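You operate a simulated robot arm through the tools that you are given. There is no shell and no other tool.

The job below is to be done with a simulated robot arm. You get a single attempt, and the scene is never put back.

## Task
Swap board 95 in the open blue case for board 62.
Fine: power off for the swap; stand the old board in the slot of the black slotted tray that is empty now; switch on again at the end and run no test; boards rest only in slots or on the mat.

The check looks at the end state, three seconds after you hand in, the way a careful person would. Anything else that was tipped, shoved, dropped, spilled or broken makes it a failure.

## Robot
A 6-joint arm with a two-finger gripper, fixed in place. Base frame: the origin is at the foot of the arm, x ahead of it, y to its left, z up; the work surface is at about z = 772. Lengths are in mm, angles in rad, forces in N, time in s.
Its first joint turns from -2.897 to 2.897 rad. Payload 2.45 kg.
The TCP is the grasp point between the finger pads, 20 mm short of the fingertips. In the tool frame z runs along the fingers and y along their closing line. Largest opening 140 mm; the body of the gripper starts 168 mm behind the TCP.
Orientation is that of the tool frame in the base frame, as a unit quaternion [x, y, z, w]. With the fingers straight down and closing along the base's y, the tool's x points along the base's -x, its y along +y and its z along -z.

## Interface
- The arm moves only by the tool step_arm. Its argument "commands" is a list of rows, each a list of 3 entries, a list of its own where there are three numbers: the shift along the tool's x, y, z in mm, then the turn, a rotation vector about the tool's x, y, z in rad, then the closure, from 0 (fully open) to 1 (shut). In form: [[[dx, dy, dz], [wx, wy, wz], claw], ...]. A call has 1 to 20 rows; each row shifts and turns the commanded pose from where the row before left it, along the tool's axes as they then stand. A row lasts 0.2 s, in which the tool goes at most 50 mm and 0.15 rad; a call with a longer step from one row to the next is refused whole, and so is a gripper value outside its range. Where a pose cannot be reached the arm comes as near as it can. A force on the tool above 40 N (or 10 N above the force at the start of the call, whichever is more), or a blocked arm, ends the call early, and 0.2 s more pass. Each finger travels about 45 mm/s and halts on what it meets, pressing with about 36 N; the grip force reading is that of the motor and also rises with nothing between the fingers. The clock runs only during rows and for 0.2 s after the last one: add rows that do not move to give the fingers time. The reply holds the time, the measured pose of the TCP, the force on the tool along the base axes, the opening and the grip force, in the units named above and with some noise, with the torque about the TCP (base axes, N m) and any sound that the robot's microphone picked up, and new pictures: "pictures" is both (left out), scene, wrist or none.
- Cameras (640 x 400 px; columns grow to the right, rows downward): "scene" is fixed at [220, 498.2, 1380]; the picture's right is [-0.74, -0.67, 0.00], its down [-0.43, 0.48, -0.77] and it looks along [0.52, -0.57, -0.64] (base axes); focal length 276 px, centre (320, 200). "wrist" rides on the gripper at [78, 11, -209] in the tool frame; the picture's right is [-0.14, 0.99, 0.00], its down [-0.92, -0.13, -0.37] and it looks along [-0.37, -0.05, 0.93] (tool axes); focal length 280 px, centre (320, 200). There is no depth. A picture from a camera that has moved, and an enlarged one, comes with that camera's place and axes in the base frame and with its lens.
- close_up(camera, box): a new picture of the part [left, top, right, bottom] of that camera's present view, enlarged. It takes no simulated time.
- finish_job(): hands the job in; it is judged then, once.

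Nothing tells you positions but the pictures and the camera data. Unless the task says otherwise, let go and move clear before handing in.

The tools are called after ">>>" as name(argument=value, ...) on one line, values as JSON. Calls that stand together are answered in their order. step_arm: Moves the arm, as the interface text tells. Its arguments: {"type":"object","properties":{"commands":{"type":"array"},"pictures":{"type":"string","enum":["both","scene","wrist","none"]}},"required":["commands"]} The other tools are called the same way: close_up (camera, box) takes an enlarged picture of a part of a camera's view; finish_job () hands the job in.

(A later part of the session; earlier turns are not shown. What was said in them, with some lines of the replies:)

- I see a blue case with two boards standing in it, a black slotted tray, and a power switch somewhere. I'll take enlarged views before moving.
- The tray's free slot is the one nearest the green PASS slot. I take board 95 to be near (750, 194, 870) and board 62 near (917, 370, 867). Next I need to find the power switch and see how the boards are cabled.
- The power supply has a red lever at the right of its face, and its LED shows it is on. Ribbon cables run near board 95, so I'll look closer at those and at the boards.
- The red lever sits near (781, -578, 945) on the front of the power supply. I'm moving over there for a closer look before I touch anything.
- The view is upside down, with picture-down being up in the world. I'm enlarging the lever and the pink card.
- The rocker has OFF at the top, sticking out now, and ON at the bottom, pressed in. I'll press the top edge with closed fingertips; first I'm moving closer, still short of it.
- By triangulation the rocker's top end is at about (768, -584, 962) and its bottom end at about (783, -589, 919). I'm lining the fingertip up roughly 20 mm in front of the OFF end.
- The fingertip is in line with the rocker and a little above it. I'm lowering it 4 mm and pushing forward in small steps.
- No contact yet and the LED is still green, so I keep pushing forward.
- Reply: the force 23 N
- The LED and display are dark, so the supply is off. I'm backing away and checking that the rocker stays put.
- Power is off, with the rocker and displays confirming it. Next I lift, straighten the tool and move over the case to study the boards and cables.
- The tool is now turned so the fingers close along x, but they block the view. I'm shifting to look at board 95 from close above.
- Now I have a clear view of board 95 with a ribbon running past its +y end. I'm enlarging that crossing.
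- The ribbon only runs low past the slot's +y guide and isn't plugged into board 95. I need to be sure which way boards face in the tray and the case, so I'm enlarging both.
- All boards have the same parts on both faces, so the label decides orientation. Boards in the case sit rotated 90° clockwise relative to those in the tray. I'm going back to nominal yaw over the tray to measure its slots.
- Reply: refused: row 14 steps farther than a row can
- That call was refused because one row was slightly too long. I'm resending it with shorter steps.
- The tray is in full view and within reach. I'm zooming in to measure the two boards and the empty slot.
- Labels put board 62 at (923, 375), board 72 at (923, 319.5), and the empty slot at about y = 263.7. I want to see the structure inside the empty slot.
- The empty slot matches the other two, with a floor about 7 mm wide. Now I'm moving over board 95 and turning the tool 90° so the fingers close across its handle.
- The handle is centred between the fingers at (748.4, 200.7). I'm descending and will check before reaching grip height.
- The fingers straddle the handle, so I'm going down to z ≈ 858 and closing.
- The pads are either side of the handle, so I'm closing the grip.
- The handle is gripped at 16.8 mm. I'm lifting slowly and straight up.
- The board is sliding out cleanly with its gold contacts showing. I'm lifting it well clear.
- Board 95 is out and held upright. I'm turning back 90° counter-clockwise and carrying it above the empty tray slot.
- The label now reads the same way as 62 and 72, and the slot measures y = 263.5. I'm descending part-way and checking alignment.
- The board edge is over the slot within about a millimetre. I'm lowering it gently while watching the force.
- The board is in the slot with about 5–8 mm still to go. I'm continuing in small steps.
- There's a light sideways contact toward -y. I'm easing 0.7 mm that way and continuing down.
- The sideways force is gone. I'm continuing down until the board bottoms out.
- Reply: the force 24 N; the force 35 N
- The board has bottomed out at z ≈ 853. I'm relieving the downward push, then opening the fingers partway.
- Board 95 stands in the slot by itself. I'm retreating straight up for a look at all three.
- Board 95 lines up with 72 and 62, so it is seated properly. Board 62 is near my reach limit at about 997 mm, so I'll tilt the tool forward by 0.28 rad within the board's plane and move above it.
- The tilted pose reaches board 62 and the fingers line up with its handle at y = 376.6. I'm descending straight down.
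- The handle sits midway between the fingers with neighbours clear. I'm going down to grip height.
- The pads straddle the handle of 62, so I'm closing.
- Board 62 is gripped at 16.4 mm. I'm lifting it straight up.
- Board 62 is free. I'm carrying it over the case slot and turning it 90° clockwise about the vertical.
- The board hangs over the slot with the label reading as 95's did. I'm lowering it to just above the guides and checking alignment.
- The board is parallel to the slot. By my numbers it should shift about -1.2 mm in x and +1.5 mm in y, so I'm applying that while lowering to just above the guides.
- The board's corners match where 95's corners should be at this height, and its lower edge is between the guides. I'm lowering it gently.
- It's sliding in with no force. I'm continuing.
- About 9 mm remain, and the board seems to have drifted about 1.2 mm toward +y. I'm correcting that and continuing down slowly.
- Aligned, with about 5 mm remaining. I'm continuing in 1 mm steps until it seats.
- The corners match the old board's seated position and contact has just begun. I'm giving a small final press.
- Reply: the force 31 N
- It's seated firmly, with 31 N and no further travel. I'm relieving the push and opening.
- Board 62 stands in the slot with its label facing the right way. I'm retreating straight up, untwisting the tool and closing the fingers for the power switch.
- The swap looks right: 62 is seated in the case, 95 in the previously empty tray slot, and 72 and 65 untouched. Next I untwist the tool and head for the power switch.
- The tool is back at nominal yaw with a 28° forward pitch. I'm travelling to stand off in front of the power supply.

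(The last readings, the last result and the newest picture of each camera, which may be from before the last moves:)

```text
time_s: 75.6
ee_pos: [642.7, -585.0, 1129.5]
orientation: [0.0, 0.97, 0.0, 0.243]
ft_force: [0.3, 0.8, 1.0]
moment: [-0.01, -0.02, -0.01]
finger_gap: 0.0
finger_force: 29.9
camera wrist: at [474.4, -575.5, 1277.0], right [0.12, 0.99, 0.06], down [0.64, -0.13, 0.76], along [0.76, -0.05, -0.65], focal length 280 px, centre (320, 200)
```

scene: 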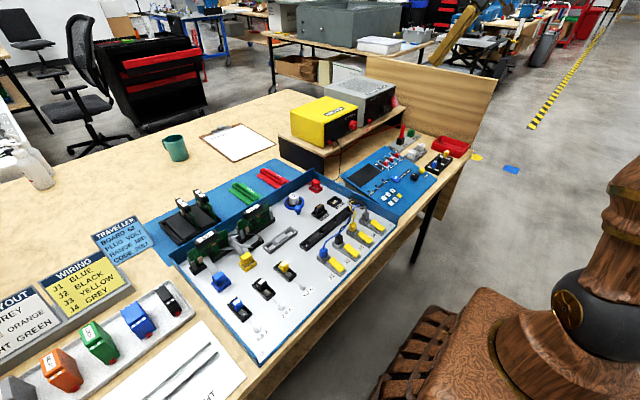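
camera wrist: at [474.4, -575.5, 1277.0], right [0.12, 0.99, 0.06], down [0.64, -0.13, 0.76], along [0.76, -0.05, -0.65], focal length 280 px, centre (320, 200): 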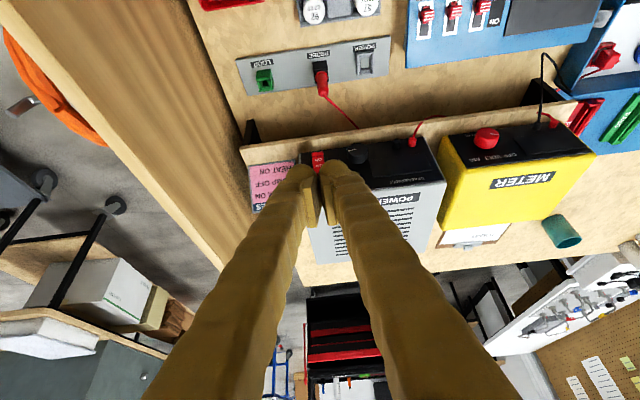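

The rocker shows just ahead of the fingertips, so I'm refining its y position.

>>> close_up(camera="wrist", box=[290, 135, 370, 195])

```text
6.67 times, centred on (330, 165) of wrist
camera zoom: at [474.4, -575.5, 1277.0], right [0.12, 0.99, 0.06], down [0.64, -0.13, 0.76], along [0.76, -0.05, -0.65], focal length 1869 px, centre (253, 433)
```

zoom: 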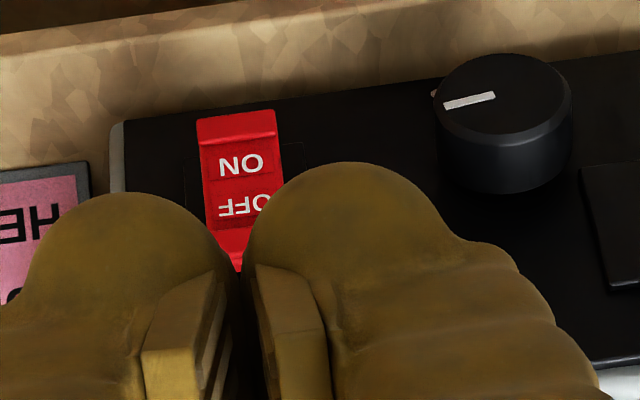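

The rocker's ON end is near (779, -590, 918). I'm lining up about 25 mm in front of it at that height.

>>> step_arm(commands=[[[4.24, -0.8, 42.7], [0, 0, 0], 1], [[4.24, -0.8, 42.7], [0, 0, 0], 1], [[4.24, -0.8, 42.7], [0, 0, 0], 1], [[4.24, -0.8, 42.7], [0, 0, 0], 1], [[4.24, -0.8, 42.7], [0, 0, 0], 1], [[0, 0, 0], [0, 0, 0], 1]])

>>> close_up(camera="scene", box=[370, 75, 430, 120])

>>> close_up(camera="wrist", box=[270, 120, 370, 195])

```text
time_s: 77.0
ee_pos: [723.5, -590.9, 930.8]
orientation: [0.0, 0.97, 0.0, 0.243]
ft_force: [-0.2, 0.1, -1.0]
moment: [0.02, 0.0, -0.01]
finger_gap: 0.0
finger_force: 30.2
camera wrist: at [556.7, -581.1, 1077.6], right [0.12, 0.99, 0.07], down [0.64, -0.13, 0.76], along [0.76, -0.05, -0.65], focal length 280 px, centre (320, 200)
```

scene: 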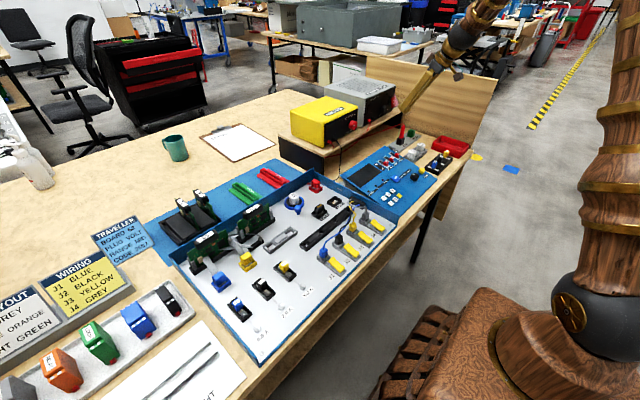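
wrist: 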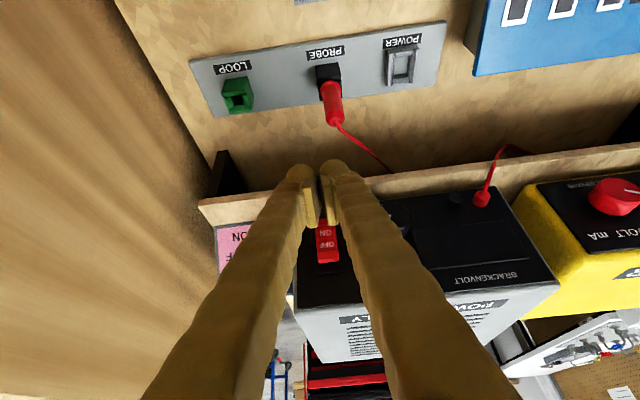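

```text
8.89 times, centred on (400, 98) of scene
camera zoom: at [220.0, 498.2, 1380.0], right [-0.74, -0.67, 0.0], down [-0.43, 0.48, -0.77], along [0.52, -0.57, -0.64], focal length 2453 px, centre (-391, 1111)
```

zoom: 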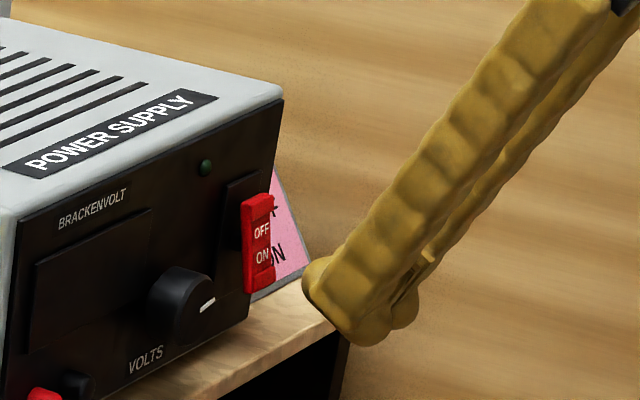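

```text
5.33 times, centred on (320, 158) of wrist
camera zoom: at [556.7, -581.1, 1077.6], right [0.12, 0.99, 0.07], down [0.64, -0.13, 0.76], along [0.76, -0.05, -0.65], focal length 1495 px, centre (320, 427)
```

zoom: 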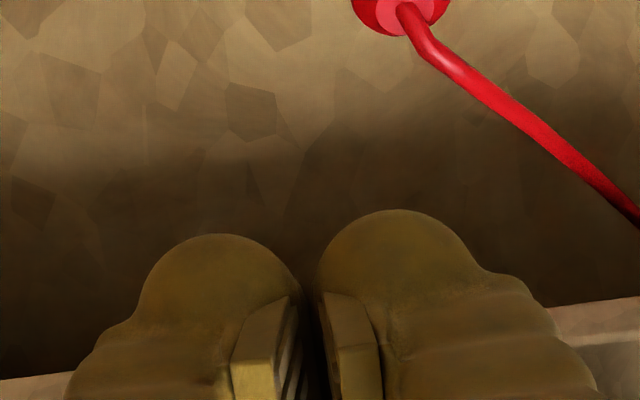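

The tip is in front of the rocker but slightly high. I'm lowering it 6 mm and pushing forward in small steps.

>>> step_arm(commands=[[[-13, 0, 13.8], [0, 0, 0], 1], [[-2.65, 0, 1.41], [0, 0, 0], 1], [[-2.65, 0, 1.41], [0, 0, 0], 1], [[0, 0, 0], [0, 0, 0], 1]], pictures="none")

>>> close_up(camera="scene", box=[370, 75, 430, 120])

```text
time_s: 78.0
ee_pos: [746.9, -589.6, 924.2]
orientation: [-0.001, 0.97, 0.0, 0.243]
ft_force: [-0.9, -0.5, 0.8]
moment: [0.01, 0.01, -0.05]
finger_gap: 0.0
finger_force: 29.2
```

```text
8.89 times, centred on (400, 98) of scene
camera zoom: at [220.0, 498.2, 1380.0], right [-0.74, -0.67, 0.0], down [-0.43, 0.48, -0.77], along [0.52, -0.57, -0.64], focal length 2453 px, centre (-391, 1111)
```

zoom: 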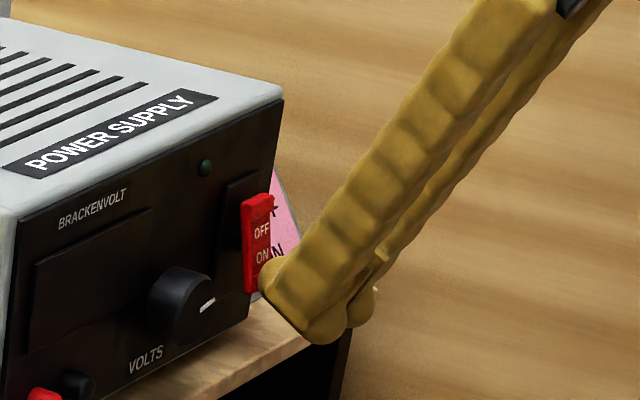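

The tip is right at the ON end. I'm continuing forward.

>>> step_arm(commands=[[[-2.65, 0, 1.41], [0, 0, 0], 1], [[-2.65, 0, 1.41], [0, 0, 0], 1], [[0, 0, 0], [0, 0, 0], 1]], pictures="none")

>>> close_up(camera="scene", box=[370, 75, 430, 120])

```text
time_s: 78.8
ee_pos: [752.9, -590.4, 924.9]
orientation: [0.0, 0.97, -0.001, 0.243]
ft_force: [-0.1, -0.2, 0.5]
moment: [0.01, 0.0, 0.03]
finger_gap: 0.0
finger_force: 29.3
```

```text
8.89 times, centred on (400, 98) of scene
camera zoom: at [220.0, 498.2, 1380.0], right [-0.74, -0.67, 0.0], down [-0.43, 0.48, -0.77], along [0.52, -0.57, -0.64], focal length 2453 px, centre (-391, 1111)
```

zoom: 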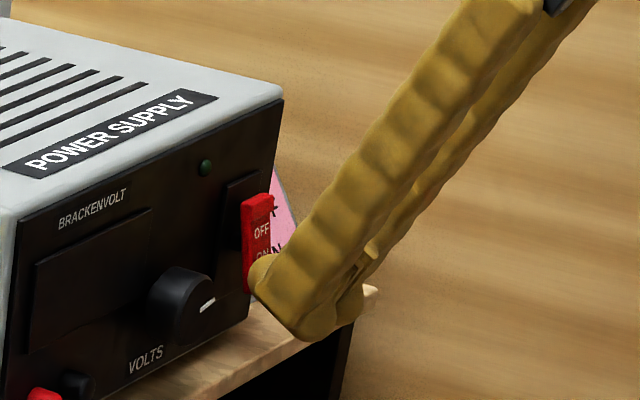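

>>> step_arm(commands=[[[-2.65, 0, 1.41], [0, 0, 0], 1], [[-2.65, 0, 1.41], [0, 0, 0], 1], [[0, 0, 0], [0, 0, 0], 1]], pictures="none")

>>> close_up(camera="scene", box=[370, 75, 430, 120])

```text
time_s: 79.6
ee_pos: [759.1, -590.4, 923.9]
orientation: [0.001, 0.97, -0.001, 0.243]
ft_force: [-0.1, -0.2, 0.5]
moment: [-0.04, 0.0, -0.04]
finger_gap: 0.0
finger_force: 29.4
```

```text
8.89 times, centred on (400, 98) of scene
camera zoom: at [220.0, 498.2, 1380.0], right [-0.74, -0.67, 0.0], down [-0.43, 0.48, -0.77], along [0.52, -0.57, -0.64], focal length 2453 px, centre (-391, 1111)
```

zoom: 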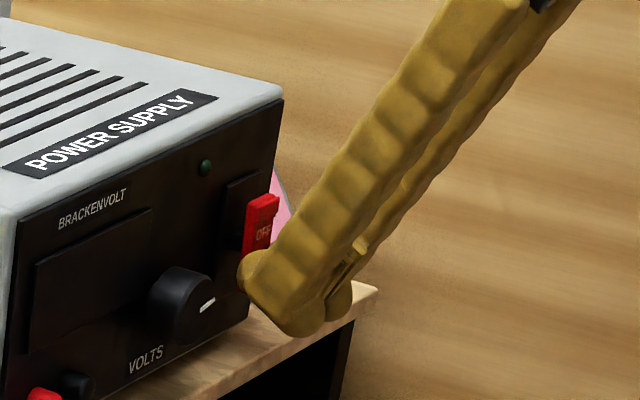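

The rocker has started to tip. A little further should flip it.

>>> step_arm(commands=[[[-2.65, 0, 1.41], [0, 0, 0], 1], [[-1.77, 0, 0.94], [0, 0, 0], 1], [[0, 0, 0], [0, 0, 0], 1]], pictures="none")

>>> close_up(camera="scene", box=[370, 75, 430, 120])

```text
time_s: 80.4
ee_pos: [763.2, -590.8, 926.0]
orientation: [0.0, 0.97, 0.0, 0.243]
ft_force: [-8.6, 1.7, 1.1]
moment: [-0.01, -0.04, -0.05]
finger_gap: 6.0
finger_force: 29.2
```

```text
8.89 times, centred on (400, 98) of scene
camera zoom: at [220.0, 498.2, 1380.0], right [-0.74, -0.67, 0.0], down [-0.43, 0.48, -0.77], along [0.52, -0.57, -0.64], focal length 2453 px, centre (-391, 1111)
```

zoom: 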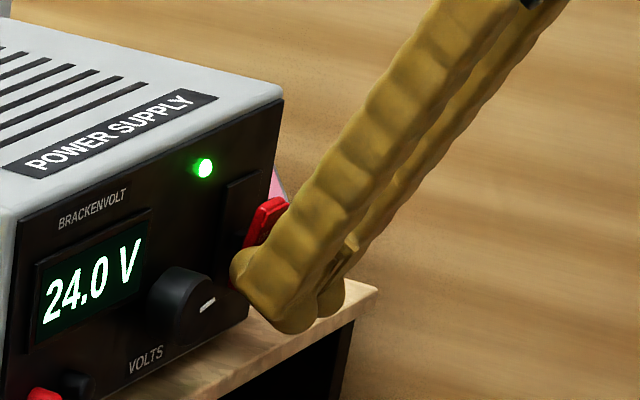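

The supply is on, with its LED lit and 24.0 V showing. The fingers were pushed 6 mm apart, so I'll open them slightly to avoid dragging the rocker, then back straight out.

>>> step_arm(commands=[[[0, 0, 0], [0, 0, 0], 0.85], [[0, 0, 0], [0, 0, 0], 0.8], [[0, 0, 0], [0, 0, 0], 0.8]], pictures="wrist")

>>> close_up(camera="wrist", box=[260, 130, 400, 240])

>>> close_up(camera="scene", box=[370, 75, 430, 120])

```text
time_s: 81.2
ee_pos: [763.5, -590.1, 924.9]
orientation: [0.0, 0.97, 0.0, 0.243]
ft_force: [-0.2, 0.1, -0.8]
moment: [-0.05, 0.02, -0.01]
finger_gap: 27.9
finger_force: 0.0
camera wrist: at [595.3, -580.5, 1073.3], right [0.12, 0.99, 0.06], down [0.64, -0.13, 0.76], along [0.76, -0.05, -0.65], focal length 280 px, centre (320, 200)
```

wrist: 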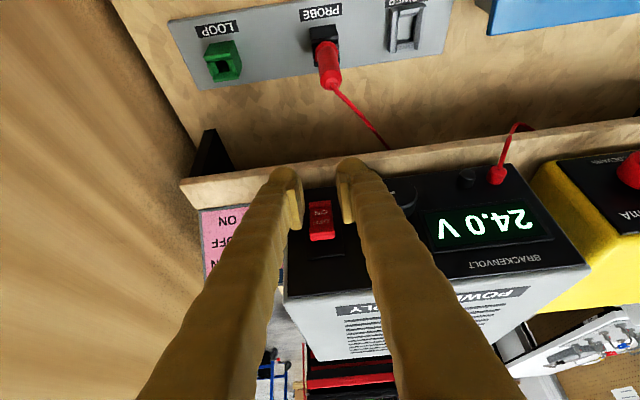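

```text
3.64 times, centred on (330, 185) of wrist
camera zoom: at [595.3, -580.5, 1073.3], right [0.12, 0.99, 0.06], down [0.64, -0.13, 0.76], along [0.76, -0.05, -0.65], focal length 1020 px, centre (284, 254)
```

zoom: 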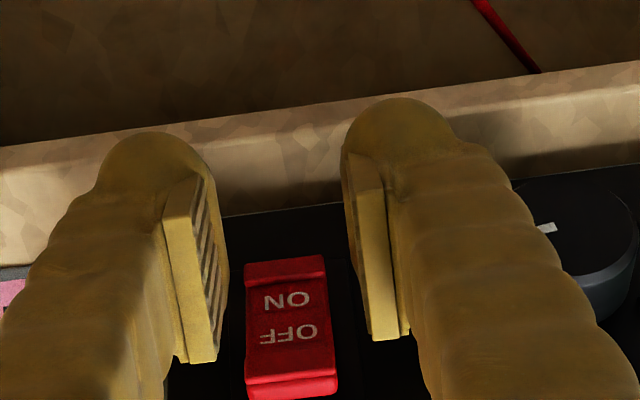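

```text
8.89 times, centred on (400, 98) of scene
camera zoom: at [220.0, 498.2, 1380.0], right [-0.74, -0.67, 0.0], down [-0.43, 0.48, -0.77], along [0.52, -0.57, -0.64], focal length 2453 px, centre (-391, 1111)
```

zoom: 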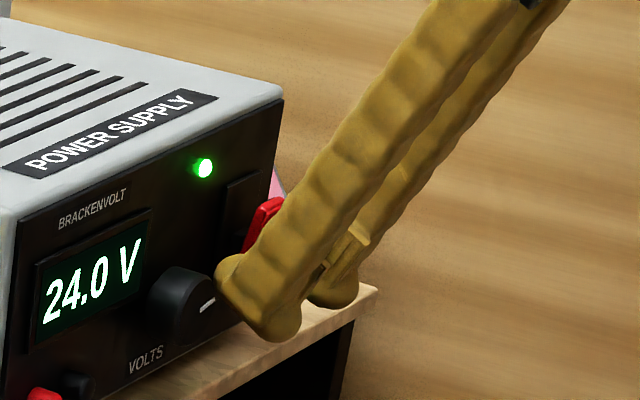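

The rocker sits free between the open fingers. I'm backing straight out and rising clear.

>>> step_arm(commands=[[[8.8, 0, -4.7], [0, 0, 0], 0.8], [[17.6, 0, -9.4], [0, 0, 0], 0.8], [[35, 0, -18.8], [0, 0, 0], 0.8], [[35, 0, -18.8], [0, 0, 0], 0.8], [[-19, 0, -35], [0, 0, 0], 0.8], [[-19, 0, -35], [0, 0, 0], 0.8], [[-19, 0, -35], [0, 0, 0], 0.8], [[-19, 0, -35], [0, 0, 0], 0.8], [[-19, 0, -35], [0, 0, 0], 0.8], [[0, 0, 0], [0, 0.122, 0], 0.8], [[0, 0, 0], [0, 0.122, 0], 0.8], [[0, 0, 0], [0, 0.122, 0], 0.8], [[0, 0, 0], [0, 0.122, 0], 0.8], [[0, 45, 0], [0, 0, 0], 0.8], [[0, 45, 0], [0, 0, 0], 0.8], [[0, 45, 0], [0, 0, 0], 0.8], [[0, 45, 0], [0, 0, 0], 0.8], [[0, 45, 0], [0, 0, 0], 0.8], [[0, 45, 0], [0, 0, 0], 0.8], [[0, 0, 0], [0, 0, 0], 0.8]])

>>> close_up(camera="scene", box=[290, 70, 470, 210])

>>> close_up(camera="scene", box=[140, 170, 320, 290])

>>> close_up(camera="wrist", box=[400, 0, 640, 200])

```text
time_s: 85.4
ee_pos: [655.3, -318.8, 1125.1]
orientation: [-0.001, 1.0, -0.001, 0.001]
ft_force: [0.0, 0.8, 0.2]
moment: [0.01, 0.06, 0.03]
finger_gap: 27.8
finger_force: 0.1
camera wrist: at [575.8, -308.9, 1333.1], right [0.14, 0.99, 0.0], down [0.92, -0.13, 0.37], along [0.37, -0.05, -0.93], focal length 280 px, centre (320, 200)
```

scene: 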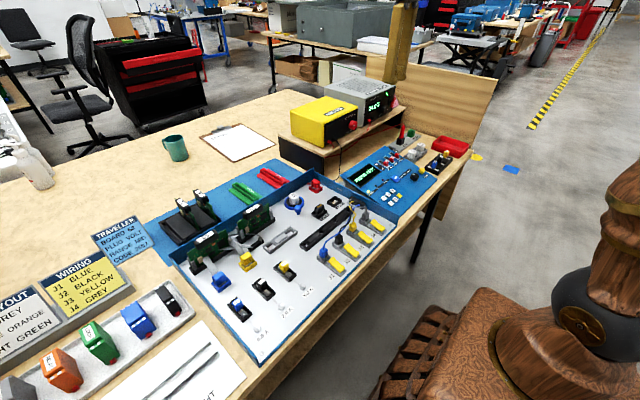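
wrist: 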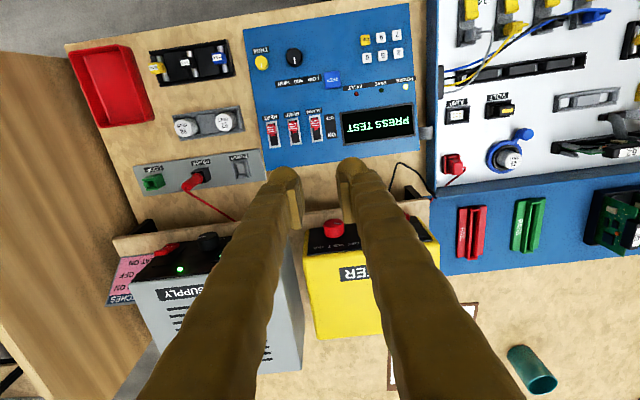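

```text
2.86 times, centred on (380, 140) of scene
camera zoom: at [220.0, 498.2, 1380.0], right [-0.74, -0.67, 0.0], down [-0.43, 0.48, -0.77], along [0.52, -0.57, -0.64], focal length 788 px, centre (149, 371)
```

zoom: 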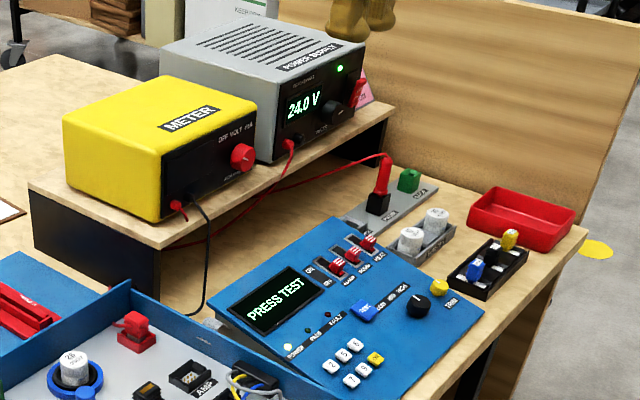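

```text
3.33 times, centred on (230, 230) of scene
camera zoom: at [220.0, 498.2, 1380.0], right [-0.74, -0.67, 0.0], down [-0.43, 0.48, -0.77], along [0.52, -0.57, -0.64], focal length 920 px, centre (620, 100)
```

zoom: 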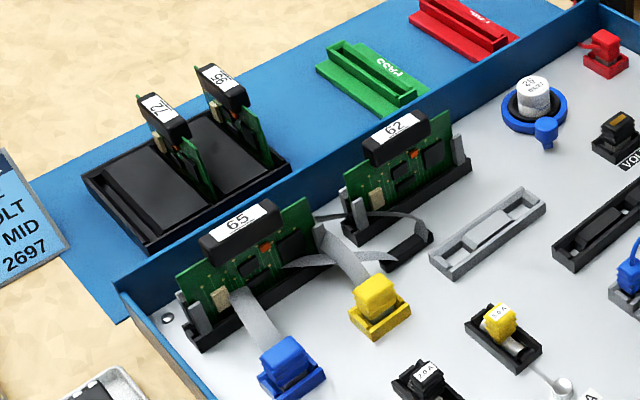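

```text
2.00 times, centred on (520, 100) of wrist
camera zoom: at [575.8, -308.9, 1333.1], right [0.14, 0.99, 0.0], down [0.92, -0.13, 0.37], along [0.37, -0.05, -0.93], focal length 561 px, centre (-80, 400)
```

zoom: 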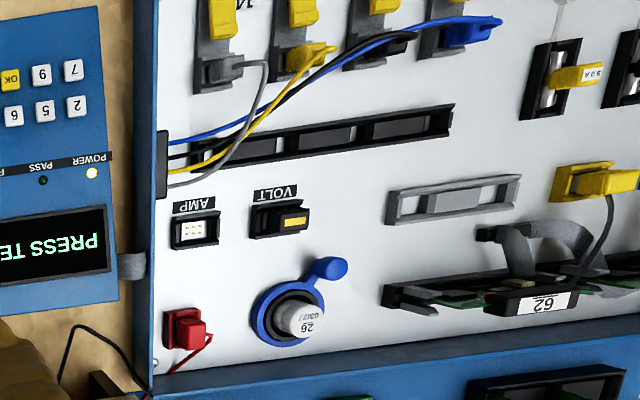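

The supply is on, the tester shows PRESS TEST and no test was run. Board 62 is in the case, 95 stands in the tray slot that had been empty, and nothing else has moved. The arm is clear, so I'm handing in.

>>> finish_job()

```text
The job is handed in.
```

Board 62 is now in the blue case in place of board 95. Board 95 stands in the black tray slot that was empty, with its label facing the same way as the board beside it.

- **Power:** I switched the supply off before touching the boards and back on at the end. Its light is on, it reads 24.0 V, and the tester shows PRESS TEST. I ran no test.
- **Seating:** both boards were pressed down until they bottomed out. Board 62's corners matched where 95's had been.
- **Surroundings:** boards 65 and 72 and everything else looked untouched in the last pictures. The only other thing I noticed is that a ribbon cable crosses the case slot near one end. It stayed where it was, and the board went past it without resistance.

The gripper was empty and clear of everything when I handed in.
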